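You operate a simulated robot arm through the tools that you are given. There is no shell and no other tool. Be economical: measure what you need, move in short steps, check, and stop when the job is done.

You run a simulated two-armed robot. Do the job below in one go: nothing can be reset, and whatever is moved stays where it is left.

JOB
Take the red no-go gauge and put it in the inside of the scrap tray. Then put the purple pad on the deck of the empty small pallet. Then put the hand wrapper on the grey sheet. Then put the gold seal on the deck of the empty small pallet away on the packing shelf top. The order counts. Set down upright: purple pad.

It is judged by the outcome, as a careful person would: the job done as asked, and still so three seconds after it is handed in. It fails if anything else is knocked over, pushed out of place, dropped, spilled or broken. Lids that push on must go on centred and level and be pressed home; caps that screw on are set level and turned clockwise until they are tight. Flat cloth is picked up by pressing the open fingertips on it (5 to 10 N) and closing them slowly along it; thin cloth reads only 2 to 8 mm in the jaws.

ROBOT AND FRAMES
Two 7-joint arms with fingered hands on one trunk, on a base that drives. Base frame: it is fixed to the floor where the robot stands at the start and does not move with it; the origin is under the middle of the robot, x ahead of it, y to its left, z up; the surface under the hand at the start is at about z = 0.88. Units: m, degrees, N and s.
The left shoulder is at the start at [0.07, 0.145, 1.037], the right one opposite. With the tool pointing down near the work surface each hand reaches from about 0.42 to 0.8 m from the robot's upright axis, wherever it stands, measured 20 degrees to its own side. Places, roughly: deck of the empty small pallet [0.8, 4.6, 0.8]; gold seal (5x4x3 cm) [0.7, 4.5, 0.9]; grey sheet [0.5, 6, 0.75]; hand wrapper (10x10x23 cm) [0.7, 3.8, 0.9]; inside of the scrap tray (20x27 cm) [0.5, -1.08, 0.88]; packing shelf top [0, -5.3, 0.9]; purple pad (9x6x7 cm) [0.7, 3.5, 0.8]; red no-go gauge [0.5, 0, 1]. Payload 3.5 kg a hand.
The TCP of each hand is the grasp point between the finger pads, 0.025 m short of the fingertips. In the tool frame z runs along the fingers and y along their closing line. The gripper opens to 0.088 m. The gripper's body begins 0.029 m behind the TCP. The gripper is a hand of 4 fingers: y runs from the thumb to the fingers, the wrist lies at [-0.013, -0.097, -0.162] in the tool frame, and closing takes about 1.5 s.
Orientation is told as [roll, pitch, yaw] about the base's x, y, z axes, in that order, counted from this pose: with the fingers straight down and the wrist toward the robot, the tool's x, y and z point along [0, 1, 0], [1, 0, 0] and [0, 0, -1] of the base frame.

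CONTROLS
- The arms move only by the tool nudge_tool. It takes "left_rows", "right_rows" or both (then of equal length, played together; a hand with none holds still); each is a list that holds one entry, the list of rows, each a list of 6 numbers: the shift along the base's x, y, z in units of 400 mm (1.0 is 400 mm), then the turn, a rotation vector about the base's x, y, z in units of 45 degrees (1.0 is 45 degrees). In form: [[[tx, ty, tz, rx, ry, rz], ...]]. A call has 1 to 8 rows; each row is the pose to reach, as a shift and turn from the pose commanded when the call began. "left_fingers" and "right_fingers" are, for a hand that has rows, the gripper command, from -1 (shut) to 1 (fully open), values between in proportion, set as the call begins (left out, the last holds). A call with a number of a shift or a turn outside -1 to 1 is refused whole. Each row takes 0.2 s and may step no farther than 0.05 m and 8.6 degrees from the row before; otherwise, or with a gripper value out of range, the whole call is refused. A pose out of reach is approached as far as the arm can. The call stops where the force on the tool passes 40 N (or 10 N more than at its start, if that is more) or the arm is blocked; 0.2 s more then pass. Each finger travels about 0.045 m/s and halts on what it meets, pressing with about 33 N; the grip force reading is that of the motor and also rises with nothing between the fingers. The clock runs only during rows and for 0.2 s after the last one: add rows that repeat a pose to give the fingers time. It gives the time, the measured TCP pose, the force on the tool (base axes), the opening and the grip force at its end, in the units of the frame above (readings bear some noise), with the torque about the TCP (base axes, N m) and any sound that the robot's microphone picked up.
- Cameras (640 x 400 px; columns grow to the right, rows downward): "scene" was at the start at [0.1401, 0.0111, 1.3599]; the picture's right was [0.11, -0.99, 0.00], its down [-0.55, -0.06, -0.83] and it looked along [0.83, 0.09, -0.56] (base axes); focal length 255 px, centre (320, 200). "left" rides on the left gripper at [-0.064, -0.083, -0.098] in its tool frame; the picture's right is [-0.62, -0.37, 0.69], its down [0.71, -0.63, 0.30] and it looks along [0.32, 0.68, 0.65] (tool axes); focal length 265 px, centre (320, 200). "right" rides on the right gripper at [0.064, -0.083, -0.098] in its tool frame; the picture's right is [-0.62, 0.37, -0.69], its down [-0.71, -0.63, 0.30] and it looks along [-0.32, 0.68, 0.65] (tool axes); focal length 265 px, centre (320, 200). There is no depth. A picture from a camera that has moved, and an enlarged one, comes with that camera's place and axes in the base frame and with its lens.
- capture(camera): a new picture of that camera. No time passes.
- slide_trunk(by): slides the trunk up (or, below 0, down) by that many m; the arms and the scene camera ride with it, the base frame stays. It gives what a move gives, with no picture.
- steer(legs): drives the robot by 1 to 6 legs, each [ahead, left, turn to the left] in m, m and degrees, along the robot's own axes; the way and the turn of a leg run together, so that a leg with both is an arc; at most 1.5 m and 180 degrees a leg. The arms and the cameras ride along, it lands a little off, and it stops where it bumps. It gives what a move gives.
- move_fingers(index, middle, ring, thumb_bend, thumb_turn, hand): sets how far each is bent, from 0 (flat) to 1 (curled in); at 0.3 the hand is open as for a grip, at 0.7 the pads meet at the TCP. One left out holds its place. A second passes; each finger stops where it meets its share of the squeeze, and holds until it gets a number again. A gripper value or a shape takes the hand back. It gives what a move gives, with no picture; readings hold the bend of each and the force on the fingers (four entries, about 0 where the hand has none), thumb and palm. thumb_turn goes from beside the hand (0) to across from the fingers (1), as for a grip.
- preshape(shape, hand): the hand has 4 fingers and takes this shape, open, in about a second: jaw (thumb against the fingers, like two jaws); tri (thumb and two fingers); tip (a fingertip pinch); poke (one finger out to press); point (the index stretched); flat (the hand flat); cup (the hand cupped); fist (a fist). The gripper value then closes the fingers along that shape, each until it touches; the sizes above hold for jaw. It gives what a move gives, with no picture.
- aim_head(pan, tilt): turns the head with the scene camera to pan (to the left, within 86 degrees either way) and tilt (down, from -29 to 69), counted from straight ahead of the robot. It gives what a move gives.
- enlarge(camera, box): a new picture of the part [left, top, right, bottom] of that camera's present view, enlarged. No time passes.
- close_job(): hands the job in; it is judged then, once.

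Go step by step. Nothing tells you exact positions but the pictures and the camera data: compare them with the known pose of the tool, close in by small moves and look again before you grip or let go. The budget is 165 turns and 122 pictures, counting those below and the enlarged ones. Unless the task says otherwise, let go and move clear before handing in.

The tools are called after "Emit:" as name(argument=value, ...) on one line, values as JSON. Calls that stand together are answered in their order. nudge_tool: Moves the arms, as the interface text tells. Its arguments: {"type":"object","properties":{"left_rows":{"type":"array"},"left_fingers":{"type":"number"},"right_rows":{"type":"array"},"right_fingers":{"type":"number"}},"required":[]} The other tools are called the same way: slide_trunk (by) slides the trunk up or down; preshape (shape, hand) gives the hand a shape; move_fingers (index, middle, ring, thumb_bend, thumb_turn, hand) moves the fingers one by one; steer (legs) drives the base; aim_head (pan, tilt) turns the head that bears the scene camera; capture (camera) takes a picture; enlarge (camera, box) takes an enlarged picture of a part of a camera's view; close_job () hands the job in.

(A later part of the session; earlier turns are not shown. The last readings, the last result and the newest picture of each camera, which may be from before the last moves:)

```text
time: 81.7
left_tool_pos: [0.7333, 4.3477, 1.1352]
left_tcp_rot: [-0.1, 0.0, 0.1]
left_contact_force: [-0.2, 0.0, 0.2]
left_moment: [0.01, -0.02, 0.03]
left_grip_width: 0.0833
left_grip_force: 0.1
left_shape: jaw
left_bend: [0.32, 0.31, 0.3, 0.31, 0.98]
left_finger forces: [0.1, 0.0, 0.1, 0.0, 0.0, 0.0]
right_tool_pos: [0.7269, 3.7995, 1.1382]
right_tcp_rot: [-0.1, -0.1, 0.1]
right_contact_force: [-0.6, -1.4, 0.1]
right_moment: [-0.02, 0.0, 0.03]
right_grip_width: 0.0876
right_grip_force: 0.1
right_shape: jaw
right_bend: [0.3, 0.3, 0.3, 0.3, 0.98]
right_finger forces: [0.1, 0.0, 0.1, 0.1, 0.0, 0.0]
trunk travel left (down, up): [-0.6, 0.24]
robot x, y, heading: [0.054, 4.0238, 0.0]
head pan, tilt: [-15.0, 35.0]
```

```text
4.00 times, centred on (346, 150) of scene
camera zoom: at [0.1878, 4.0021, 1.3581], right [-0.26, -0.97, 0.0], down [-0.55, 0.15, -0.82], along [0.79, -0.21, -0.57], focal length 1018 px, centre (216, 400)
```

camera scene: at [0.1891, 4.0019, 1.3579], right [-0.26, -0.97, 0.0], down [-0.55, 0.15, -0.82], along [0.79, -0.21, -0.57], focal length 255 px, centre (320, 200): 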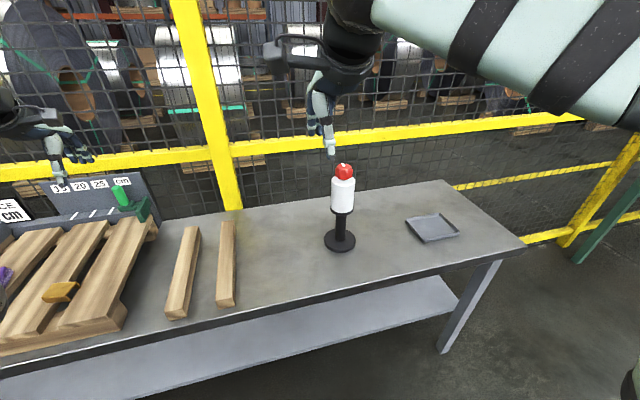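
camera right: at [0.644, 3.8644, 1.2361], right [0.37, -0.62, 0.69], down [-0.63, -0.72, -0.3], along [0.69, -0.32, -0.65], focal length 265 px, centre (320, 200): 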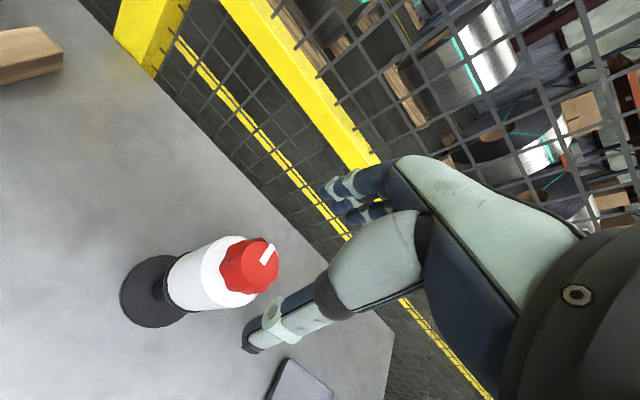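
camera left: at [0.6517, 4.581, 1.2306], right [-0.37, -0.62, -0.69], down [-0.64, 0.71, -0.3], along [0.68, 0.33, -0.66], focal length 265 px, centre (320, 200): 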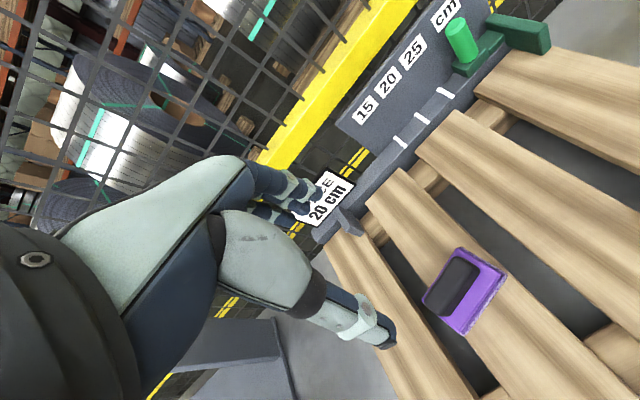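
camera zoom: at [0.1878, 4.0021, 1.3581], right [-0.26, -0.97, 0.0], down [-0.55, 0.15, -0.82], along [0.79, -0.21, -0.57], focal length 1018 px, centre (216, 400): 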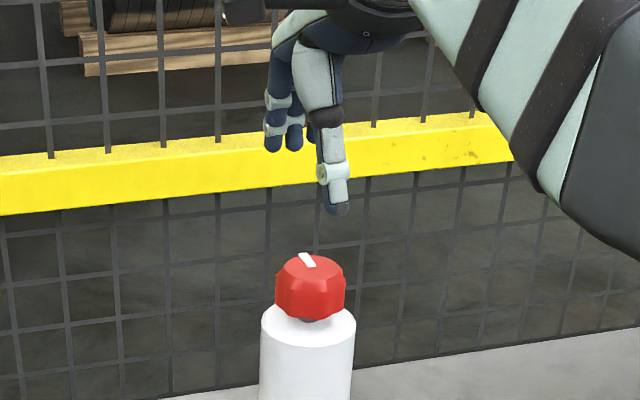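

The knob top is refined to (0.741, 3.791, 1.05). I'll align and lower around the knob, with a check before closing.

Emit:
nudge_tool(right_rows=[[[0.035, -0.02, -0.04, 0, 0, 0], [0.035, -0.02, -0.12, 0, 0, 0], [0.035, -0.02, -0.19, 0, 0, 0], [0.035, -0.02, -0.235, 0, 0, 0], [0.035, -0.02, -0.235, 0, 0, 0]]])

Emit:
capture(camera="right")

Emit:
enlarge(camera="scene", box=[266, 110, 426, 210])

```text
time: 82.9
left_tool_pos: [0.7325, 4.3482, 1.1353]
left_tcp_rot: [0.0, 0.0, 0.1]
left_contact_force: [0.8, 1.1, -0.4]
left_moment: [0.03, 0.01, 0.0]
left_grip_width: 0.0832
left_grip_force: 0.0
left_shape: jaw
left_bend: [0.32, 0.31, 0.3, 0.31, 0.98]
left_finger forces: [0.0, 0.1, 0.0, 0.1, 0.0, 0.0]
right_tool_pos: [0.7422, 3.7915, 1.0451]
right_tcp_rot: [0.0, 0.0, 0.2]
right_contact_force: [0.2, 0.2, 0.1]
right_moment: [0.0, -0.01, -0.01]
right_grip_width: 0.0876
right_grip_force: 0.0
right_shape: jaw
right_bend: [0.3, 0.3, 0.3, 0.3, 0.98]
right_finger forces: [0.0, 0.0, 0.0, 0.1, 0.0, 0.0]
trunk travel left (down, up): [-0.6, 0.24]
robot x, y, heading: [0.0523, 4.0245, -0.1]
head pan, tilt: [-15.0, 35.0]
```

```text
68 pictures are left
camera right: at [0.6587, 3.8547, 1.1423], right [0.37, -0.62, 0.69], down [-0.63, -0.72, -0.3], along [0.68, -0.32, -0.65], focal length 265 px, centre (320, 200)
```

right: 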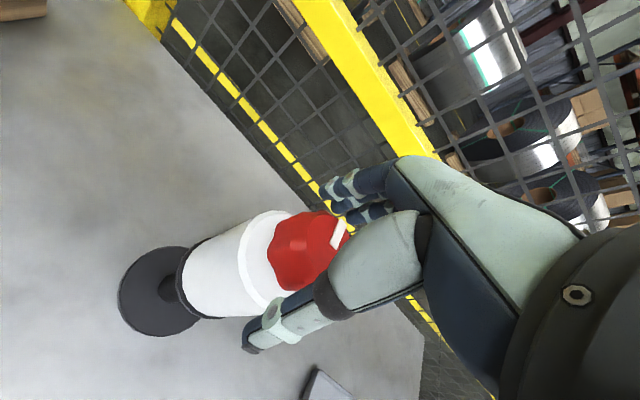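

```text
4.00 times, centred on (346, 160) of scene
camera zoom: at [0.1887, 4.0018, 1.358], right [-0.26, -0.97, 0.0], down [-0.55, 0.15, -0.82], along [0.79, -0.21, -0.57], focal length 1018 px, centre (216, 360)
```

zoom: 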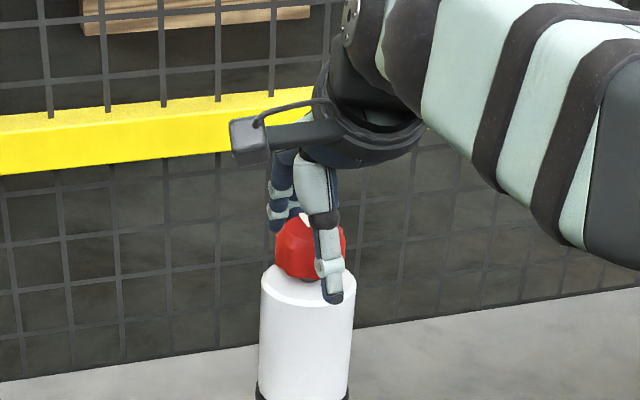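

The knob is centred between thumb and fingers, and the tips are clear of the roll top (about 0.996). I'll lower 8 mm and close.

Emit:
nudge_tool(right_rows=[[[0, 0, -0.02, 0, 0, 0], [0, 0, -0.02, 0, 0, 0]]])

Emit:
nudge_tool(right_rows=[[[0, 0, 0, 0, 0, 0], [0, 0, 0, 0, 0, 0], [0, 0, 0, 0, 0, 0], [0, 0, 0, 0, 0, 0], [0, 0, 0, 0, 0, 0], [0, 0, 0, 0, 0, 0], [0, 0, 0, 0, 0, 0]]], right_fingers=-1)

Emit:
enlarge(camera="scene", box=[266, 150, 426, 250])

```text
time: 83.5
left_tool_pos: [0.7343, 4.3471, 1.1353]
left_tcp_rot: [0.0, 0.1, 0.2]
left_contact_force: [-0.2, 0.3, 0.4]
left_moment: [0.01, -0.01, -0.01]
left_grip_width: 0.0835
left_grip_force: 0.1
left_shape: jaw
left_bend: [0.32, 0.31, 0.3, 0.31, 0.98]
left_finger forces: [0.1, 0.0, 0.0, 0.1, 0.0, 0.0]
right_tool_pos: [0.7422, 3.7904, 1.0373]
right_tcp_rot: [0.0, -0.1, 0.1]
right_contact_force: [-0.3, -0.3, 0.2]
right_moment: [0.02, 0.0, 0.02]
right_grip_width: 0.0878
right_grip_force: 0.0
right_shape: jaw
right_bend: [0.3, 0.3, 0.3, 0.3, 0.98]
right_finger forces: [0.0, 0.0, 0.0, 0.0, 0.0, 0.0]
trunk travel left (down, up): [-0.6, 0.24]
robot x, y, heading: [0.053, 4.0238, 0.2]
head pan, tilt: [-15.0, 35.0]
```

```text
time: 85.1
left_tool_pos: [0.735, 4.3472, 1.1329]
left_tcp_rot: [-0.1, 0.0, 0.1]
left_contact_force: [-0.9, 0.6, -0.1]
left_moment: [-0.03, 0.01, 0.02]
left_grip_width: 0.0831
left_grip_force: 0.1
left_shape: jaw
left_bend: [0.32, 0.31, 0.3, 0.31, 0.98]
left_finger forces: [0.0, 0.0, 0.0, 0.1, 0.1, 0.1]
right_tool_pos: [0.7426, 3.791, 1.0361]
right_tcp_rot: [0.0, 0.1, 0.0]
right_contact_force: [-1.5, 0.7, -0.7]
right_moment: [0.15, 0.16, 0.03]
right_grip_width: 0.0325
right_grip_force: 32.5
right_shape: jaw
right_bend: [0.74, 0.54, 0.59, 0.73, 1.0]
right_finger forces: [24.8, 10.4, 2.8, 0.0, 39.1, 0.0]
trunk travel left (down, up): [-0.6, 0.24]
robot x, y, heading: [0.0538, 4.0199, 0.1]
head pan, tilt: [-15.0, 35.0]
```

```text
4.00 times, centred on (346, 200) of scene
camera zoom: at [0.1898, 4.0014, 1.3578], right [-0.26, -0.97, 0.0], down [-0.55, 0.15, -0.82], along [0.79, -0.21, -0.57], focal length 1018 px, centre (216, 200)
```

zoom: 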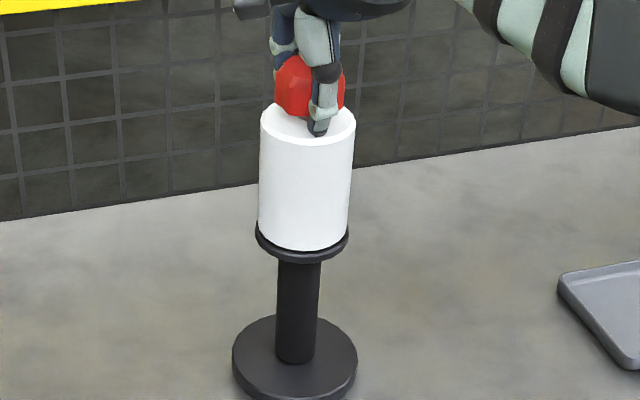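

Emit:
nudge_tool(right_rows=[[[0, 0, 0.02, 0, 0, 0], [0, 0, 0.05, 0, 0, 0], [0, 0, 0.09, 0, 0, 0], [0, 0, 0.09, 0, 0, 0]]])

Emit:
capture(camera="scene")

```text
time: 86.1
left_tool_pos: [0.7372, 4.3463, 1.1324]
left_tcp_rot: [0.0, 0.0, 0.2]
left_contact_force: [-0.1, -0.2, -0.4]
left_moment: [0.01, -0.01, 0.01]
left_grip_width: 0.0834
left_grip_force: 0.1
left_shape: jaw
left_bend: [0.32, 0.31, 0.3, 0.31, 0.98]
left_finger forces: [0.0, 0.0, 0.0, 0.0, 0.0, 0.1]
right_tool_pos: [0.7419, 3.788, 1.0707]
right_tcp_rot: [0.1, 0.1, 0.1]
right_contact_force: [0.3, 0.5, -6.7]
right_moment: [0.02, 0.03, 0.02]
right_grip_width: 0.0323
right_grip_force: 33.2
right_shape: jaw
right_bend: [0.74, 0.54, 0.59, 0.73, 1.0]
right_finger forces: [26.1, 11.8, 2.1, 0.0, 36.5, 0.1]
trunk travel left (down, up): [-0.6, 0.24]
robot x, y, heading: [0.052, 4.0235, 0.1]
head pan, tilt: [-15.0, 35.0]
```

```text
65 pictures are left
camera scene: at [0.1908, 4.0011, 1.3577], right [-0.26, -0.97, 0.0], down [-0.56, 0.15, -0.82], along [0.79, -0.21, -0.57], focal length 255 px, centre (320, 200)
```

scene: 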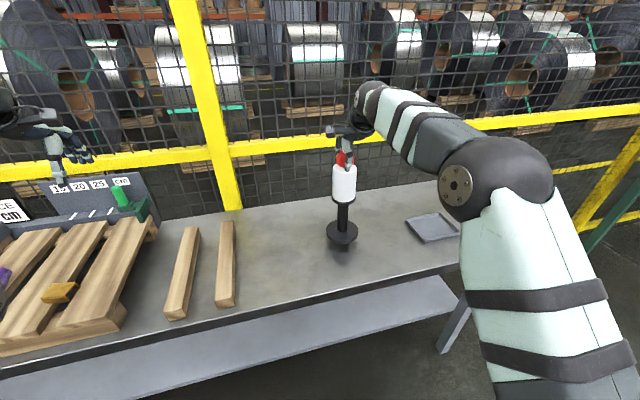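

The wrapper lifted cleanly (about 0.65 kg). I'll raise it and pull both arms in so they clear the table front (x≈0.55) for the drive left to the grey sheet at y≈6.

Emit:
nudge_tool(right_rows=[[[0, 0, 0.12, 0, 0, 0], [-0.05, 0, 0.22, 0, 0, 0], [-0.15, 0.02, 0.28, 0, 0, 0], [-0.26, 0.03, 0.3, 0, 0, 0], [-0.37, 0.04, 0.3, 0, 0, 0], [-0.48, 0.05, 0.3, 0, 0, 0], [-0.58, 0.06, 0.3, 0, 0, 0], [-0.6, 0.06, 0.3, 0, 0, 0]]], left_rows=[[[-0.1, 0, 0, 0, 0, 0], [-0.2, 0, 0, 0, 0, 0], [-0.3, 0, 0.02, 0, 0, 0], [-0.4, 0, 0.04, 0, 0, 0], [-0.5, 0, 0.06, 0, 0, 0], [-0.58, 0, 0.08, 0, 0, 0], [-0.6, 0, 0.1, 0, 0, 0], [-0.6, 0, 0.1, 0, 0, 0]]])

Emit:
aim_head(pan=60, tilt=25)

Emit:
capture(camera="scene")

```text
time: 87.9
left_tool_pos: [0.7348, 4.3459, 1.1345]
left_tcp_rot: [0.0, 0.0, 0.1]
left_contact_force: [0.0, -0.4, 0.0]
left_moment: [0.01, -0.03, 0.01]
left_grip_width: 0.0832
left_grip_force: 0.0
left_shape: jaw
left_bend: [0.32, 0.31, 0.3, 0.31, 0.98]
left_finger forces: [0.1, 0.0, 0.0, 0.0, 0.1, 0.0]
left hand out of reach, approached as far as the arm can: row 1, 2, 3, 4, 5, 6, 7, 8
right_tool_pos: [0.5944, 3.8035, 1.19]
right_tcp_rot: [0.0, 0.0, 0.2]
right_contact_force: [-0.7, -0.1, -6.1]
right_moment: [0.04, -0.03, -0.02]
right_grip_width: 0.0323
right_grip_force: 33.2
right_shape: jaw
right_bend: [0.74, 0.54, 0.59, 0.73, 1.0]
right_finger forces: [28.1, 13.8, 2.0, 0.0, 35.8, 0.1]
right hand out of reach, approached as far as the arm can: row 6, 7, 8
trunk travel left (down, up): [-0.6, 0.24]
robot x, y, heading: [0.0512, 4.0243, 0.1]
head pan, tilt: [-15.0, 35.0]
```

```text
time: 89.4
left_tool_pos: [0.7342, 4.3476, 1.1344]
left_tcp_rot: [0.0, 0.0, 0.0]
left_contact_force: [0.5, 0.0, -0.1]
left_moment: [0.02, -0.02, -0.01]
left_grip_width: 0.0834
left_grip_force: 0.0
left_shape: jaw
left_bend: [0.32, 0.31, 0.3, 0.31, 0.98]
left_finger forces: [0.0, 0.0, 0.0, 0.0, 0.1, 0.0]
right_tool_pos: [0.5931, 3.8037, 1.1896]
right_tcp_rot: [0.0, 0.0, 0.0]
right_contact_force: [0.0, 0.7, -6.4]
right_moment: [0.04, 0.04, 0.02]
right_grip_width: 0.0322
right_grip_force: 33.3
right_shape: jaw
right_bend: [0.74, 0.54, 0.59, 0.73, 1.0]
right_finger forces: [28.0, 13.9, 1.9, 0.0, 35.9, 0.1]
trunk travel left (down, up): [-0.6, 0.24]
robot x, y, heading: [0.0511, 4.0183, 0.3]
head pan, tilt: [60.0, 25.0]
```

```text
64 pictures are left
camera scene: at [0.1512, 4.1037, 1.3736], right [0.87, -0.5, 0.0], down [-0.21, -0.37, -0.91], along [0.45, 0.79, -0.42], focal length 255 px, centre (320, 200)
```

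scene: 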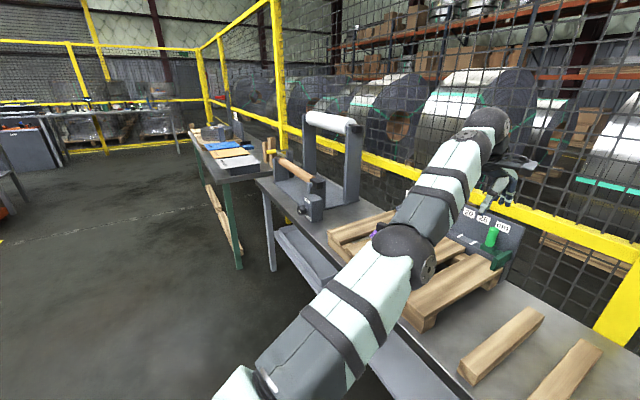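

The left arm would not retract from its stretched pose and the right only partly. I'll try small inward-and-down moves of both.

Emit:
nudge_tool(left_rows=[[[-0.05, -0.02, -0.05, 0, 0, 0], [-0.12, -0.04, -0.08, 0, 0, 0], [-0.2, -0.06, -0.1, 0, 0, 0], [-0.3, -0.08, -0.1, 0, 0, 0], [-0.4, -0.1, -0.1, 0, 0, 0], [-0.5, -0.1, -0.1, 0, 0, 0]]], right_rows=[[[-0.05, 0, -0.02, 0, 0, 0], [-0.1, 0, -0.04, 0, 0, 0], [-0.15, 0, -0.06, 0, 0, 0], [-0.2, 0, -0.08, 0, 0, 0], [-0.2, 0, -0.08, 0, 0, 0], [-0.2, 0, -0.08, 0, 0, 0]]])

```text
time: 90.8
left_tool_pos: [0.5309, 4.3061, 1.0954]
left_tcp_rot: [-0.1, -0.2, 0.0]
left_contact_force: [0.5, 0.0, -0.5]
left_moment: [0.01, -0.03, -0.02]
left_grip_width: 0.0833
left_grip_force: 0.1
left_shape: jaw
left_bend: [0.32, 0.31, 0.3, 0.31, 0.98]
left_finger forces: [0.0, 0.1, 0.0, 0.0, 0.0, 0.0]
right_tool_pos: [0.5148, 3.8067, 1.1586]
right_tcp_rot: [-0.2, 0.0, 0.1]
right_contact_force: [0.7, 1.2, -7.0]
right_moment: [0.05, 0.02, -0.03]
right_grip_width: 0.0321
right_grip_force: 32.9
right_shape: jaw
right_bend: [0.74, 0.55, 0.6, 0.73, 1.0]
right_finger forces: [29.9, 16.8, 2.1, 0.1, 36.7, 0.0]
trunk travel left (down, up): [-0.6, 0.24]
robot x, y, heading: [0.0548, 4.0224, 0.1]
head pan, tilt: [60.0, 25.0]
```

Both arms are in. I'll raise the trunk, back off 8 cm and drive left in stages.

Emit:
slide_trunk(by=0.2)

Emit:
steer(legs=[[-0.08, 0, 0], [0, 0.9, 0]])

Emit:
aim_head(pan=50, tilt=30)

Emit:
capture(camera="scene")

```text
time: 93.0
left_tool_pos: [0.5325, 4.3016, 1.2939]
left_tcp_rot: [0.0, 0.1, 0.0]
left_contact_force: [0.4, -0.1, 0.0]
left_moment: [0.0, -0.02, 0.02]
left_grip_width: 0.0832
left_grip_force: 0.0
left_shape: jaw
left_bend: [0.32, 0.31, 0.3, 0.31, 0.98]
left_finger forces: [0.1, 0.0, 0.0, 0.1, 0.0, 0.1]
right_tool_pos: [0.5157, 3.8026, 1.3565]
right_tcp_rot: [0.1, 0.0, 0.1]
right_contact_force: [0.5, -0.3, -6.5]
right_moment: [0.06, 0.03, 0.0]
right_grip_width: 0.0322
right_grip_force: 33.2
right_shape: jaw
right_bend: [0.74, 0.55, 0.6, 0.73, 1.0]
right_finger forces: [29.3, 17.9, 2.1, 0.1, 36.5, 0.0]
trunk travel left (down, up): [-0.8, 0.04]
robot x, y, heading: [0.0528, 4.0204, 0.1]
head pan, tilt: [60.0, 25.0]
```

```text
time: 98.3
left_tool_pos: [0.4204, 5.2095, 1.2952]
left_tcp_rot: [0.1, 0.0, 2.6]
left_contact_force: [-0.4, -0.3, -0.1]
left_moment: [0.0, 0.01, 0.01]
left_grip_width: 0.0831
left_grip_force: 0.1
left_shape: jaw
left_bend: [0.32, 0.31, 0.3, 0.31, 0.98]
left_finger forces: [0.1, 0.0, 0.0, 0.0, 0.0, 0.0]
right_tool_pos: [0.4246, 4.7094, 1.3569]
right_tcp_rot: [0.1, 0.0, 2.4]
right_contact_force: [0.8, -0.1, -6.0]
right_moment: [0.01, 0.0, -0.02]
right_grip_width: 0.0321
right_grip_force: 32.7
right_shape: jaw
right_bend: [0.74, 0.55, 0.6, 0.73, 1.0]
right_finger forces: [29.4, 18.4, 2.0, 0.1, 36.7, 0.0]
trunk travel left (down, up): [-0.8, 0.04]
robot x, y, heading: [-0.0453, 4.914, 2.7]
head pan, tilt: [60.0, 25.0]
```

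```text
time: 99.0
left_tool_pos: [0.4206, 5.2101, 1.2948]
left_tcp_rot: [0.0, 0.0, 2.3]
left_contact_force: [-1.0, 0.3, 1.3]
left_moment: [0.0, 0.01, 0.02]
left_grip_width: 0.0833
left_grip_force: 0.0
left_shape: jaw
left_bend: [0.32, 0.31, 0.3, 0.31, 0.98]
left_finger forces: [0.0, 0.1, 0.0, 0.0, 0.0, 0.0]
right_tool_pos: [0.4241, 4.7111, 1.3576]
right_tcp_rot: [0.0, 0.1, 2.4]
right_contact_force: [-0.6, 0.4, -7.5]
right_moment: [0.05, 0.02, -0.02]
right_grip_width: 0.0322
right_grip_force: 33.3
right_shape: jaw
right_bend: [0.74, 0.55, 0.6, 0.73, 1.0]
right_finger forces: [29.7, 18.4, 2.1, 0.1, 36.9, 0.0]
trunk travel left (down, up): [-0.8, 0.04]
robot x, y, heading: [-0.0476, 4.9112, 2.6]
head pan, tilt: [50.0, 30.0]
```

```text
63 pictures are left
camera scene: at [0.0603, 4.9862, 1.5657], right [0.79, -0.61, 0.0], down [-0.31, -0.4, -0.87], along [0.53, 0.69, -0.5], focal length 255 px, centre (320, 200)
```

scene: 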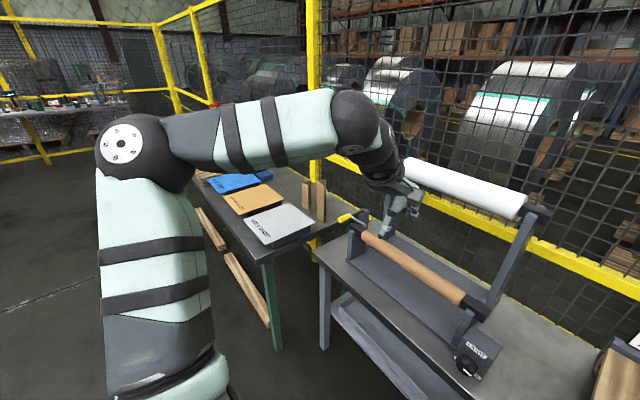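

Bench 3 carries grey, tan and blue sheets, with the grey one nearest at about (0.58, 6.03). I'll drive left 1.2 m and look straight at it.

Emit:
steer(legs=[[0.02, 1.2, -2.6]])

Emit:
aim_head(pan=0, tilt=45)

Emit:
capture(camera="scene")

Emit:
capture(camera="right")

```text
time: 105.1
left_tool_pos: [0.4388, 6.3746, 1.2944]
left_tcp_rot: [0.1, 0.0, -0.7]
left_contact_force: [0.1, -0.9, -0.9]
left_moment: [-0.02, -0.01, 0.01]
left_grip_width: 0.0834
left_grip_force: 0.1
left_shape: jaw
left_bend: [0.32, 0.31, 0.3, 0.31, 0.98]
left_finger forces: [0.0, 0.0, 0.0, 0.0, 0.0, 0.0]
right_tool_pos: [0.4148, 5.8767, 1.3588]
right_tcp_rot: [0.0, 0.0, -0.6]
right_contact_force: [0.5, 0.3, -6.8]
right_moment: [0.05, 0.03, 0.03]
right_grip_width: 0.0321
right_grip_force: 32.8
right_shape: jaw
right_bend: [0.74, 0.55, 0.6, 0.73, 1.0]
right_finger forces: [29.6, 18.6, 2.0, 0.0, 36.8, 0.1]
trunk travel left (down, up): [-0.8, 0.04]
robot x, y, heading: [-0.044, 6.1015, -1.0]
head pan, tilt: [50.0, 30.0]
```

```text
time: 106.2
left_tool_pos: [0.4377, 6.3743, 1.2939]
left_tcp_rot: [-0.1, -0.1, -0.7]
left_contact_force: [0.0, 0.4, -0.2]
left_moment: [0.02, -0.01, 0.0]
left_grip_width: 0.0832
left_grip_force: 0.1
left_shape: jaw
left_bend: [0.32, 0.31, 0.3, 0.31, 0.98]
left_finger forces: [0.0, 0.1, 0.0, 0.0, 0.0, 0.0]
right_tool_pos: [0.4162, 5.8764, 1.3577]
right_tcp_rot: [-0.1, 0.1, -0.7]
right_contact_force: [0.4, -0.6, -6.7]
right_moment: [0.04, 0.01, 0.01]
right_grip_width: 0.0324
right_grip_force: 33.4
right_shape: jaw
right_bend: [0.74, 0.55, 0.6, 0.73, 1.0]
right_finger forces: [30.0, 18.7, 2.1, 0.0, 37.0, 0.0]
trunk travel left (down, up): [-0.8, 0.04]
robot x, y, heading: [-0.0483, 6.1018, -0.4]
head pan, tilt: [0.0, 45.0]
```

```text
62 pictures are left
camera scene: at [0.0883, 6.1014, 1.543], right [-0.01, -1.0, 0.0], down [-0.71, 0.01, -0.71], along [0.71, -0.01, -0.71], focal length 255 px, centre (320, 200)
```

scene: 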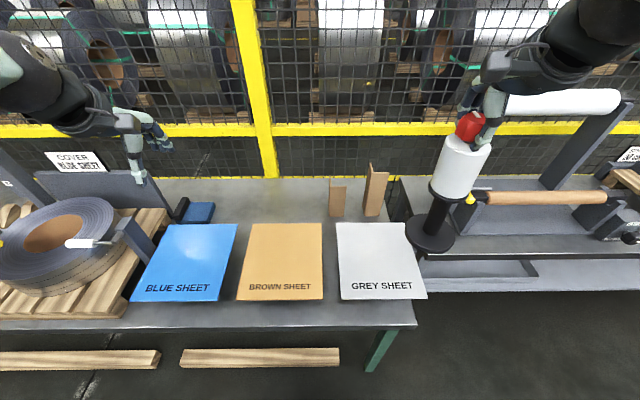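

```text
61 pictures are left
camera right: at [0.3327, 5.9403, 1.4558], right [0.36, -0.62, 0.69], down [-0.64, -0.71, -0.3], along [0.68, -0.33, -0.65], focal length 265 px, centre (320, 200)
```

right: 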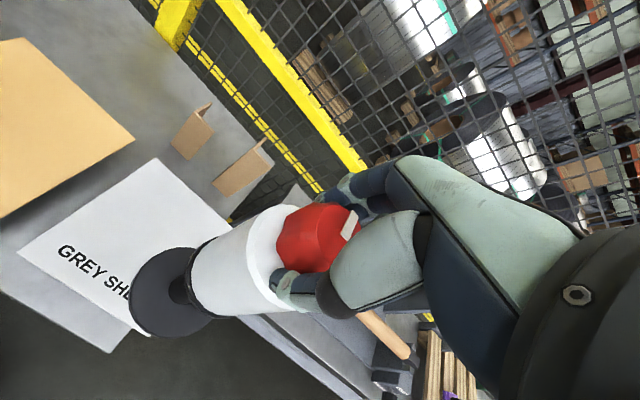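

The grey sheet spans x 0.44–0.74 and y 5.75–6.04. I'll move the wrapper over its middle (0.57, 5.89) and lower the trunk.

Emit:
nudge_tool(right_rows=[[[0.1, 0.01, 0, 0, 0, 0], [0.2, 0.02, 0, 0, 0, 0], [0.3, 0.03, 0, 0, 0, 0], [0.385, 0.035, 0, 0, 0, 0], [0.385, 0.035, 0, 0, 0, 0]]])

Emit:
slide_trunk(by=-0.25)

Emit:
capture(camera="scene")

```text
time: 107.5
left_tool_pos: [0.4382, 6.3746, 1.2945]
left_tcp_rot: [0.0, 0.1, -0.7]
left_contact_force: [0.0, -0.5, -1.1]
left_moment: [0.0, -0.02, 0.0]
left_grip_width: 0.0832
left_grip_force: 0.1
left_shape: jaw
left_bend: [0.32, 0.31, 0.3, 0.31, 0.98]
left_finger forces: [0.0, 0.0, 0.0, 0.1, 0.1, 0.0]
right_tool_pos: [0.5687, 5.8916, 1.3569]
right_tcp_rot: [0.1, 0.1, -0.7]
right_contact_force: [0.7, 0.1, -6.8]
right_moment: [0.09, 0.0, 0.0]
right_grip_width: 0.0323
right_grip_force: 33.1
right_shape: jaw
right_bend: [0.74, 0.55, 0.6, 0.73, 1.0]
right_finger forces: [30.4, 19.0, 2.0, 0.0, 37.3, 0.1]
trunk travel left (down, up): [-0.8, 0.04]
robot x, y, heading: [-0.0483, 6.1009, -0.5]
head pan, tilt: [0.0, 45.0]
```

```text
time: 110.0
left_tool_pos: [0.4362, 6.3754, 1.0465]
left_tcp_rot: [0.0, -0.2, -0.7]
left_contact_force: [0.3, 0.3, 0.2]
left_moment: [-0.02, 0.01, -0.01]
left_grip_width: 0.0833
left_grip_force: 0.1
left_shape: jaw
left_bend: [0.32, 0.31, 0.3, 0.31, 0.98]
left_finger forces: [0.0, 0.1, 0.0, 0.1, 0.0, 0.1]
right_tool_pos: [0.5654, 5.8912, 1.113]
right_tcp_rot: [0.0, -0.6, -0.9]
right_contact_force: [1.1, -3.3, 19.4]
right_moment: [0.11, 0.12, -0.02]
right_grip_width: 0.0323
right_grip_force: 32.9
right_shape: jaw
right_bend: [0.75, 0.54, 0.6, 0.73, 1.0]
right_finger forces: [38.6, 20.9, 2.5, 0.1, 50.0, 0.0]
trunk travel left (down, up): [-0.55, 0.29]
robot x, y, heading: [-0.0466, 6.1035, -0.5]
head pan, tilt: [0.0, 45.0]
```

```text
60 pictures are left
camera scene: at [0.085, 6.102, 1.2938], right [-0.01, -1.0, 0.0], down [-0.71, 0.01, -0.71], along [0.71, -0.01, -0.71], focal length 255 px, centre (320, 200)
```

scene: 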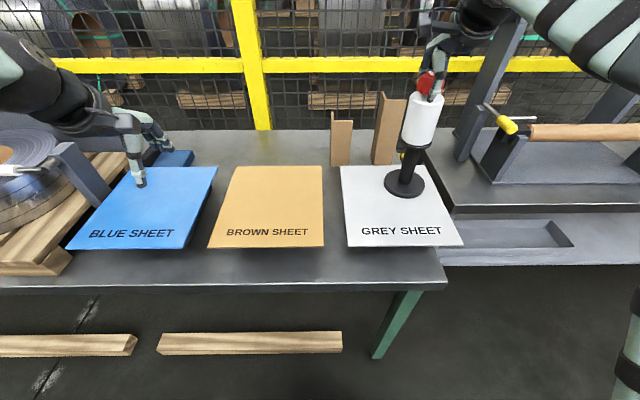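

The wrapper's base already met the sheet at TCP z≈1.113, so the sheet is higher than I assumed, at about 0.87. It is right and far of the centre, so I'll lift slightly, shift towards the centre and set down gently.

Emit:
nudge_tool(right_rows=[[[0, 0, 0.03, 0, 0, 0], [0, 0, 0.06, 0, 0, 0], [-0.06, 0.04, 0.06, 0, 0, 0], [-0.12, 0.08, 0.06, 0, 0, 0], [-0.12, 0.08, 0.06, 0, 0, 0]]])

Emit:
capture(camera="scene")

```text
time: 111.2
left_tool_pos: [0.4392, 6.3751, 1.0431]
left_tcp_rot: [0.0, -0.1, -0.6]
left_contact_force: [-0.1, 0.4, 0.0]
left_moment: [0.0, 0.03, -0.02]
left_grip_width: 0.0834
left_grip_force: 0.1
left_shape: jaw
left_bend: [0.32, 0.31, 0.3, 0.31, 0.98]
left_finger forces: [0.1, 0.1, 0.1, 0.0, 0.0, 0.0]
right_tool_pos: [0.5181, 5.9254, 1.1289]
right_tcp_rot: [-0.1, 0.1, -0.7]
right_contact_force: [-0.9, 0.8, -7.1]
right_moment: [0.03, 0.04, -0.01]
right_grip_width: 0.0325
right_grip_force: 33.5
right_shape: jaw
right_bend: [0.75, 0.55, 0.6, 0.73, 1.0]
right_finger forces: [30.7, 20.7, 1.8, 0.1, 38.0, 0.0]
trunk travel left (down, up): [-0.55, 0.29]
robot x, y, heading: [-0.0451, 6.1006, -0.8]
head pan, tilt: [0.0, 45.0]
```

```text
59 pictures are left
camera scene: at [0.0891, 6.1013, 1.2929], right [-0.01, -1.0, 0.0], down [-0.71, 0.01, -0.71], along [0.71, -0.01, -0.71], focal length 255 px, centre (320, 200)
```

scene: 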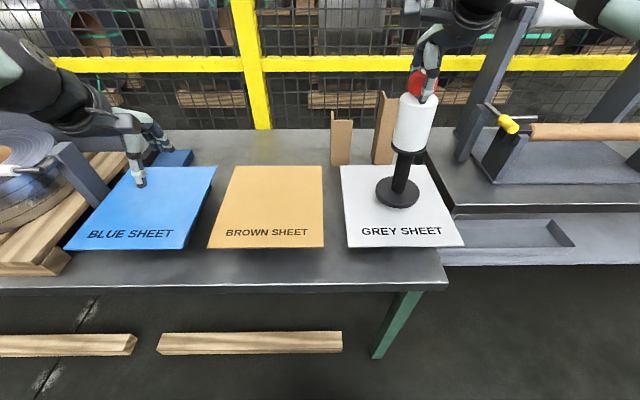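

Emit:
nudge_tool(right_rows=[[[0, 0, -0.015, 0, 0, 0], [0, 0, -0.03, 0, 0, 0], [0, 0, -0.03, 0, 0, 0]]])

Emit:
nudge_tool(right_rows=[[[0, 0, -0.008, 0, 0, 0], [0, 0, -0.008, 0, 0, 0]]])

```text
time: 112.0
left_tool_pos: [0.4384, 6.3757, 1.0453]
left_tcp_rot: [0.0, -0.1, -0.7]
left_contact_force: [-0.5, 0.0, 0.1]
left_moment: [0.02, 0.03, -0.01]
left_grip_width: 0.0834
left_grip_force: 0.1
left_shape: jaw
left_bend: [0.32, 0.31, 0.3, 0.31, 0.98]
left_finger forces: [0.0, 0.0, 0.1, 0.1, 0.0, 0.0]
right_tool_pos: [0.5186, 5.9242, 1.1184]
right_tcp_rot: [-0.1, 0.1, -0.7]
right_contact_force: [1.0, 0.2, -7.2]
right_moment: [0.02, 0.03, 0.01]
right_grip_width: 0.0321
right_grip_force: 33.6
right_shape: jaw
right_bend: [0.75, 0.55, 0.6, 0.73, 1.0]
right_finger forces: [31.2, 20.3, 1.9, 0.0, 38.5, 0.0]
trunk travel left (down, up): [-0.55, 0.29]
robot x, y, heading: [-0.0473, 6.1043, -0.6]
head pan, tilt: [0.0, 45.0]
```

```text
time: 112.6
left_tool_pos: [0.4381, 6.3751, 1.044]
left_tcp_rot: [0.0, 0.0, -0.6]
left_contact_force: [0.1, 0.3, -0.4]
left_moment: [-0.02, 0.01, 0.0]
left_grip_width: 0.0834
left_grip_force: 0.1
left_shape: jaw
left_bend: [0.32, 0.31, 0.3, 0.31, 0.98]
left_finger forces: [0.0, 0.1, 0.0, 0.0, 0.0, 0.0]
right_tool_pos: [0.5205, 5.9229, 1.1162]
right_tcp_rot: [0.0, 0.1, -0.7]
right_contact_force: [-0.7, -0.5, -7.2]
right_moment: [0.04, 0.04, 0.03]
right_grip_width: 0.0321
right_grip_force: 32.8
right_shape: jaw
right_bend: [0.75, 0.55, 0.6, 0.73, 1.0]
right_finger forces: [31.3, 20.5, 1.8, 0.1, 38.5, 0.0]
trunk travel left (down, up): [-0.55, 0.29]
robot x, y, heading: [-0.0458, 6.1024, -0.5]
head pan, tilt: [0.0, 45.0]
```

Emit:
nudge_tool(right_rows=[[[0, 0, -0.008, 0, 0, 0], [0, 0, -0.008, 0, 0, 0]]])

Emit:
enlarge(camera="scene", box=[330, 130, 490, 230])

```text
time: 113.2
left_tool_pos: [0.4385, 6.3759, 1.0447]
left_tcp_rot: [0.0, 0.0, -0.7]
left_contact_force: [-0.7, -0.5, 1.0]
left_moment: [0.0, 0.03, 0.0]
left_grip_width: 0.0832
left_grip_force: 0.1
left_shape: jaw
left_bend: [0.32, 0.31, 0.3, 0.31, 0.98]
left_finger forces: [0.1, 0.1, 0.1, 0.1, 0.0, 0.0]
right_tool_pos: [0.5189, 5.9241, 1.1127]
right_tcp_rot: [0.0, 0.0, -0.6]
right_contact_force: [-0.7, -0.8, -3.7]
right_moment: [0.04, 0.1, 0.03]
right_grip_width: 0.0322
right_grip_force: 32.6
right_shape: jaw
right_bend: [0.75, 0.55, 0.6, 0.73, 1.0]
right_finger forces: [31.6, 20.6, 1.9, 0.0, 40.7, 0.0]
trunk travel left (down, up): [-0.55, 0.29]
robot x, y, heading: [-0.0476, 6.1023, -0.7]
head pan, tilt: [0.0, 45.0]
```

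```text
4.00 times, centred on (410, 180) of scene
camera zoom: at [0.0879, 6.1017, 1.2931], right [-0.01, -1.0, 0.0], down [-0.71, 0.01, -0.71], along [0.71, -0.01, -0.71], focal length 1018 px, centre (-40, 280)
```

zoom: 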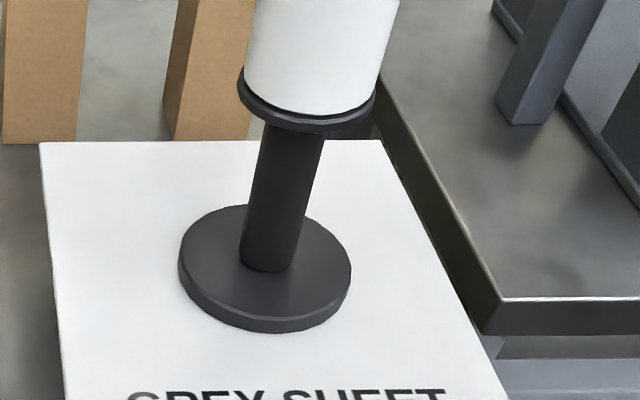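

It is just touching. I'll lower 1 mm more and open.

Emit:
nudge_tool(right_rows=[[[0, 0, -0.003, 0, 0, 0], [0, 0, -0.003, 0, 0, 0]]])

Emit:
nudge_tool(right_rows=[[[0, 0, 0, 0, 0, 0], [0, 0, 0, 0, 0, 0], [0, 0, 0, 0, 0, 0], [0, 0, 0, 0, 0, 0], [0, 0, 0, 0, 0, 0], [0, 0, 0, 0, 0, 0], [0, 0, 0, 0, 0, 0], [0, 0, 0, 0, 0, 0]]], right_fingers=1)

Emit:
enlarge(camera="scene", box=[330, 50, 490, 150])

```text
time: 113.8
left_tool_pos: [0.4367, 6.3747, 1.045]
left_tcp_rot: [0.0, -0.1, -0.7]
left_contact_force: [-0.5, 0.7, 0.7]
left_moment: [-0.01, -0.02, 0.0]
left_grip_width: 0.0834
left_grip_force: 0.0
left_shape: jaw
left_bend: [0.32, 0.31, 0.3, 0.31, 0.98]
left_finger forces: [0.1, 0.0, 0.0, 0.0, 0.0, 0.1]
right_tool_pos: [0.5196, 5.9246, 1.1131]
right_tcp_rot: [0.0, -0.1, -0.7]
right_contact_force: [0.2, -0.5, 0.5]
right_moment: [0.1, 0.01, 0.01]
right_grip_width: 0.0324
right_grip_force: 32.7
right_shape: jaw
right_bend: [0.75, 0.55, 0.6, 0.73, 1.0]
right_finger forces: [34.1, 20.5, 1.9, 0.0, 41.4, 0.1]
trunk travel left (down, up): [-0.55, 0.29]
robot x, y, heading: [-0.0483, 6.1018, -0.9]
head pan, tilt: [0.0, 45.0]
```

```text
time: 115.6
left_tool_pos: [0.4365, 6.3762, 1.0451]
left_tcp_rot: [0.1, -0.1, -0.6]
left_contact_force: [0.0, -0.9, 0.2]
left_moment: [0.01, 0.0, -0.02]
left_grip_width: 0.083
left_grip_force: 0.0
left_shape: jaw
left_bend: [0.32, 0.31, 0.3, 0.31, 0.98]
left_finger forces: [0.0, 0.0, 0.0, 0.0, 0.0, 0.1]
right_tool_pos: [0.5185, 5.9248, 1.1126]
right_tcp_rot: [0.1, 0.1, -0.7]
right_contact_force: [-0.2, 0.0, -0.1]
right_moment: [0.01, -0.01, -0.03]
right_grip_width: 0.0875
right_grip_force: 0.0
right_shape: jaw
right_bend: [0.3, 0.3, 0.3, 0.3, 0.98]
right_finger forces: [0.0, 0.1, 0.1, 0.0, 0.1, 0.0]
trunk travel left (down, up): [-0.55, 0.29]
robot x, y, heading: [-0.0436, 6.1042, -0.8]
head pan, tilt: [0.0, 45.0]
```

```text
4.00 times, centred on (410, 100) of scene
camera zoom: at [0.0872, 6.102, 1.2931], right [-0.01, -1.0, 0.0], down [-0.71, 0.01, -0.71], along [0.71, -0.01, -0.71], focal length 1018 px, centre (-40, 600)
```

zoom: 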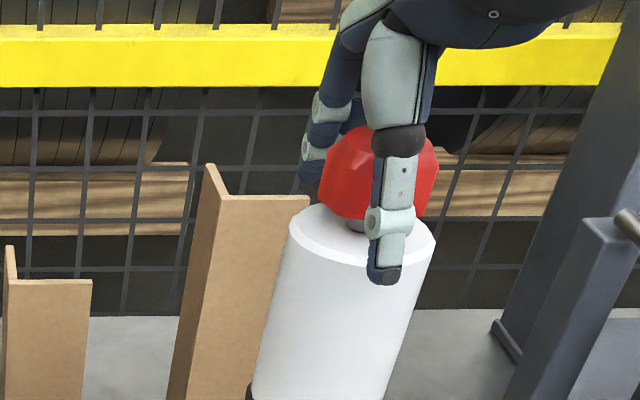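

Released. I'll rise straight up clear of the knob with the trunk (0.25 m) and check.

Emit:
slide_trunk(by=0.22)

Emit:
capture(camera="scene")

```text
time: 118.0
left_tool_pos: [0.4375, 6.3754, 1.2657]
left_tcp_rot: [0.1, -0.1, -0.7]
left_contact_force: [-0.3, 0.5, -0.2]
left_moment: [0.01, -0.02, -0.02]
left_grip_width: 0.083
left_grip_force: 0.0
left_shape: jaw
left_bend: [0.32, 0.31, 0.3, 0.31, 0.98]
left_finger forces: [0.1, 0.1, 0.0, 0.0, 0.0, 0.0]
right_tool_pos: [0.5179, 5.9251, 1.3318]
right_tcp_rot: [0.0, 0.0, -0.7]
right_contact_force: [0.2, -0.5, -0.6]
right_moment: [0.01, 0.01, -0.02]
right_grip_width: 0.0874
right_grip_force: 0.0
right_shape: jaw
right_bend: [0.3, 0.3, 0.3, 0.3, 0.98]
right_finger forces: [0.0, 0.0, 0.0, 0.0, 0.1, 0.1]
trunk travel left (down, up): [-0.77, 0.07]
robot x, y, heading: [-0.0452, 6.1024, -0.9]
head pan, tilt: [0.0, 45.0]
```

```text
56 pictures are left
camera scene: at [0.0874, 6.1021, 1.5131], right [-0.01, -1.0, 0.0], down [-0.71, 0.01, -0.71], along [0.71, -0.01, -0.71], focal length 255 px, centre (320, 200)
```

scene: 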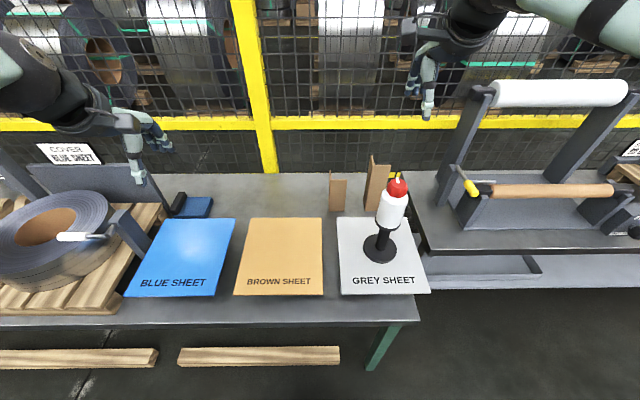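

The wrapper stands on the grey sheet. Next is the gold seal at about (0.67, 4.48) on the pallet, so I'll drive right 1.42 m.

Emit:
steer(legs=[[0, -0.7, 0.7], [0.06, -0.72, 0]])

Emit:
aim_head(pan=-5, tilt=45)

Emit:
capture(camera="scene")

Emit:
capture(camera="right")

```text
time: 125.3
left_tool_pos: [0.4887, 4.9664, 1.2651]
left_tcp_rot: [0.0, 0.0, -0.9]
left_contact_force: [0.5, 0.2, -0.4]
left_moment: [-0.02, 0.02, -0.04]
left_grip_width: 0.0836
left_grip_force: 0.1
left_shape: jaw
left_bend: [0.32, 0.31, 0.3, 0.31, 0.98]
left_finger forces: [0.0, 0.1, 0.1, 0.0, 0.0, 0.0]
right_tool_pos: [0.5697, 4.5147, 1.3319]
right_tcp_rot: [-0.1, 0.0, -0.8]
right_contact_force: [-0.2, -0.5, -0.8]
right_moment: [-0.01, -0.01, 0.03]
right_grip_width: 0.0875
right_grip_force: 0.1
right_shape: jaw
right_bend: [0.3, 0.3, 0.3, 0.3, 0.98]
right_finger forces: [0.0, 0.0, 0.0, 0.1, 0.0, 0.1]
trunk travel left (down, up): [-0.77, 0.07]
robot x, y, heading: [0.0016, 4.6955, -1.0]
head pan, tilt: [0.0, 45.0]
```

```text
time: 126.0
left_tool_pos: [0.489, 4.9649, 1.2644]
left_tcp_rot: [0.0, -0.1, -0.8]
left_contact_force: [-0.5, 0.2, 0.5]
left_moment: [0.03, 0.0, -0.02]
left_grip_width: 0.0832
left_grip_force: 0.1
left_shape: jaw
left_bend: [0.32, 0.31, 0.3, 0.31, 0.98]
left_finger forces: [0.0, 0.1, 0.1, 0.1, 0.0, 0.1]
right_tool_pos: [0.5695, 4.5139, 1.3316]
right_tcp_rot: [0.0, 0.1, -0.8]
right_contact_force: [-0.8, 0.7, 0.1]
right_moment: [-0.01, 0.0, 0.04]
right_grip_width: 0.0875
right_grip_force: 0.0
right_shape: jaw
right_bend: [0.3, 0.3, 0.3, 0.3, 0.98]
right_finger forces: [0.0, 0.0, 0.1, 0.1, 0.1, 0.0]
trunk travel left (down, up): [-0.77, 0.07]
robot x, y, heading: [0.0032, 4.6906, -0.7]
head pan, tilt: [-5.0, 45.0]
```

```text
55 pictures are left
camera scene: at [0.1378, 4.6849, 1.5131], right [-0.1, -0.99, 0.0], down [-0.7, 0.07, -0.71], along [0.7, -0.07, -0.71], focal length 255 px, centre (320, 200)
```

scene: 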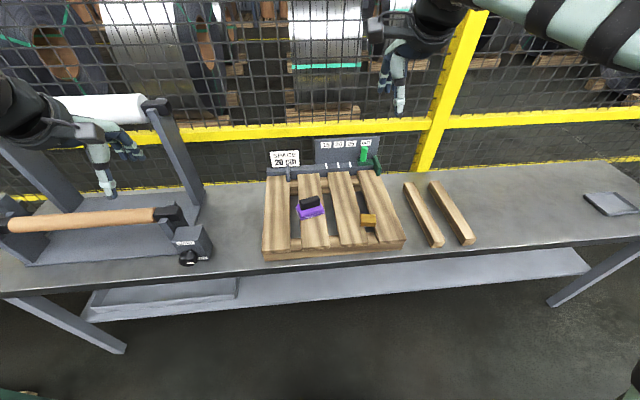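

```text
54 pictures are left
camera right: at [0.4876, 4.5786, 1.43], right [0.36, -0.62, 0.69], down [-0.64, -0.71, -0.3], along [0.68, -0.33, -0.65], focal length 265 px, centre (320, 200)
```

right: 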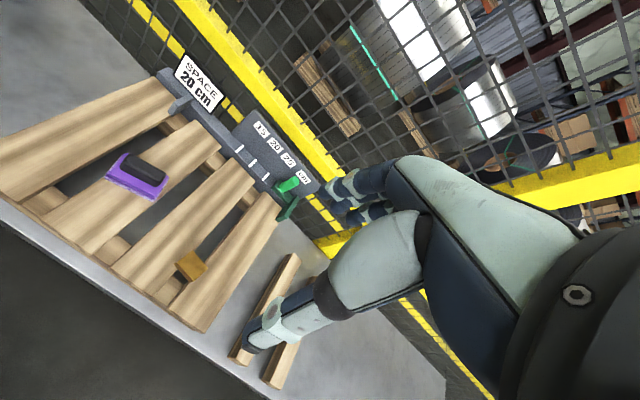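

By two views the seal is at about (0.68, 4.465), with its top near z 0.86. I'll lower the trunk and bring the right hand above it.

Emit:
slide_trunk(by=-0.2)

Emit:
nudge_tool(right_rows=[[[0.09, -0.03, -0.06, 0, 0, 0], [0.18, -0.06, -0.12, 0, 0, 0], [0.27, -0.12, -0.18, 0, 0, 0], [0.27, -0.12, -0.26, 0, 0, 0], [0.27, -0.12, -0.32, 0, 0, 0], [0.27, -0.12, -0.32, 0, 0, 0]]])

Emit:
capture(camera="right")

Emit:
enlarge(camera="scene", box=[290, 120, 450, 220])

```text
time: 128.1
left_tool_pos: [0.4883, 4.9652, 1.0642]
left_tcp_rot: [0.1, -0.1, -0.9]
left_contact_force: [-0.2, -0.1, -0.1]
left_moment: [-0.02, -0.03, -0.02]
left_grip_width: 0.0833
left_grip_force: 0.1
left_shape: jaw
left_bend: [0.32, 0.31, 0.3, 0.31, 0.98]
left_finger forces: [0.0, 0.1, 0.0, 0.0, 0.0, 0.0]
right_tool_pos: [0.5697, 4.5144, 1.1316]
right_tcp_rot: [0.0, 0.0, -0.7]
right_contact_force: [0.0, 0.2, 0.2]
right_moment: [-0.02, 0.01, -0.02]
right_grip_width: 0.0876
right_grip_force: 0.1
right_shape: jaw
right_bend: [0.3, 0.3, 0.3, 0.3, 0.98]
right_finger forces: [0.1, 0.0, 0.0, 0.1, 0.0, 0.0]
trunk travel left (down, up): [-0.57, 0.27]
robot x, y, heading: [0.0025, 4.6914, -0.8]
head pan, tilt: [-5.0, 45.0]
```

```text
time: 129.5
left_tool_pos: [0.4882, 4.9646, 1.0655]
left_tcp_rot: [0.0, -0.1, -0.8]
left_contact_force: [-0.1, 0.1, 0.3]
left_moment: [-0.02, 0.03, 0.01]
left_grip_width: 0.0833
left_grip_force: 0.1
left_shape: jaw
left_bend: [0.32, 0.31, 0.3, 0.31, 0.98]
left_finger forces: [0.1, 0.1, 0.1, 0.1, 0.1, 0.1]
right_tool_pos: [0.6768, 4.4685, 1.0046]
right_tcp_rot: [0.0, 0.1, -0.7]
right_contact_force: [-0.4, -0.4, 0.6]
right_moment: [0.0, 0.0, 0.02]
right_grip_width: 0.0876
right_grip_force: 0.0
right_shape: jaw
right_bend: [0.3, 0.3, 0.3, 0.3, 0.98]
right_finger forces: [0.0, 0.1, 0.1, 0.1, 0.0, 0.0]
trunk travel left (down, up): [-0.57, 0.27]
robot x, y, heading: [0.0068, 4.6943, -0.9]
head pan, tilt: [-5.0, 45.0]
```

```text
53 pictures are left
camera right: at [0.5949, 4.5328, 1.1024], right [0.36, -0.62, 0.69], down [-0.64, -0.71, -0.3], along [0.68, -0.33, -0.65], focal length 265 px, centre (320, 200)
```

right: 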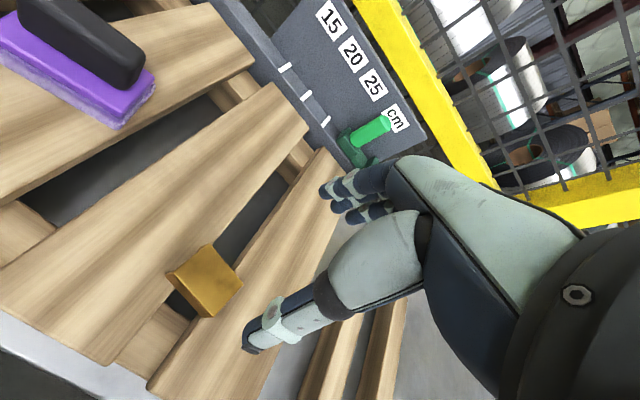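

```text
4.00 times, centred on (370, 170) of scene
camera zoom: at [0.1378, 4.6847, 1.3131], right [-0.1, -0.99, 0.0], down [-0.7, 0.07, -0.71], along [0.7, -0.07, -0.71], focal length 1018 px, centre (120, 320)
```

zoom: 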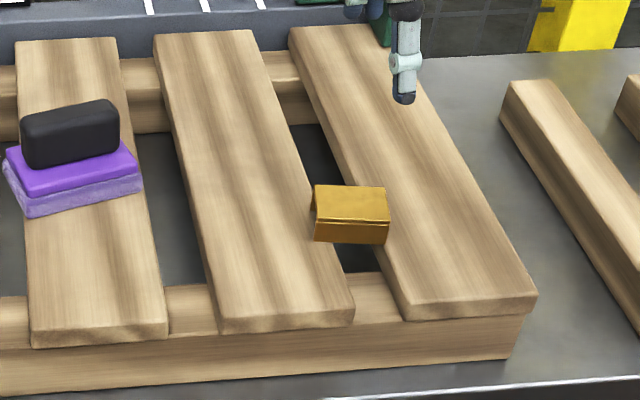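

The seal's top centre is at (0.667, 4.472, 0.875), with its long side roughly along y, turned about -6°. I'll align, lower to z 0.90 and check.

Emit:
nudge_tool(right_rows=[[[-0.026, 0.01, -0.06, 0, 0, -0.06], [-0.026, 0.01, -0.14, 0, 0, -0.11], [-0.026, 0.01, -0.22, 0, 0, -0.11], [-0.026, 0.01, -0.26, 0, 0, -0.11], [-0.026, 0.01, -0.26, 0, 0, -0.11]]])

Emit:
capture(camera="right")

Emit:
enlarge(camera="scene", box=[290, 120, 450, 220])

```text
time: 130.7
left_tool_pos: [0.4891, 4.965, 1.0654]
left_tcp_rot: [0.0, -0.1, -0.8]
left_contact_force: [-0.2, -0.4, -0.1]
left_moment: [0.01, 0.02, 0.02]
left_grip_width: 0.0834
left_grip_force: 0.0
left_shape: jaw
left_bend: [0.32, 0.31, 0.3, 0.31, 0.98]
left_finger forces: [0.0, 0.1, 0.1, 0.0, 0.1, 0.0]
right_tool_pos: [0.6692, 4.4689, 0.8975]
right_tcp_rot: [0.1, -0.1, -5.7]
right_contact_force: [0.1, -0.6, -0.1]
right_moment: [-0.01, -0.01, 0.0]
right_grip_width: 0.0879
right_grip_force: 0.0
right_shape: jaw
right_bend: [0.3, 0.3, 0.3, 0.3, 0.98]
right_finger forces: [0.0, 0.1, 0.1, 0.0, 0.0, 0.0]
trunk travel left (down, up): [-0.57, 0.27]
robot x, y, heading: [0.0041, 4.6942, -0.8]
head pan, tilt: [-5.0, 45.0]
```

```text
51 pictures are left
camera right: at [0.593, 4.5408, 0.9949], right [0.3, -0.65, 0.69], down [-0.7, -0.65, -0.3], along [0.65, -0.39, -0.65], focal length 265 px, centre (320, 200)
```

right: 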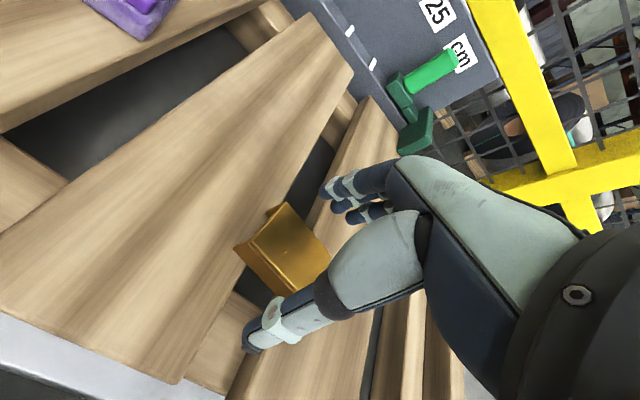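

```text
4.00 times, centred on (370, 170) of scene
camera zoom: at [0.1378, 4.6848, 1.3131], right [-0.1, -0.99, 0.0], down [-0.7, 0.07, -0.71], along [0.7, -0.07, -0.71], focal length 1018 px, centre (120, 320)
```

zoom: 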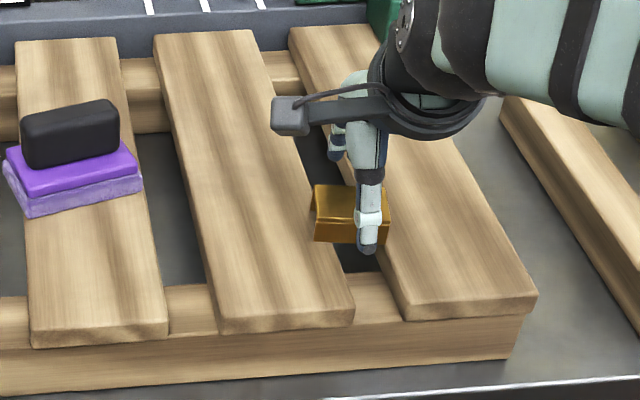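

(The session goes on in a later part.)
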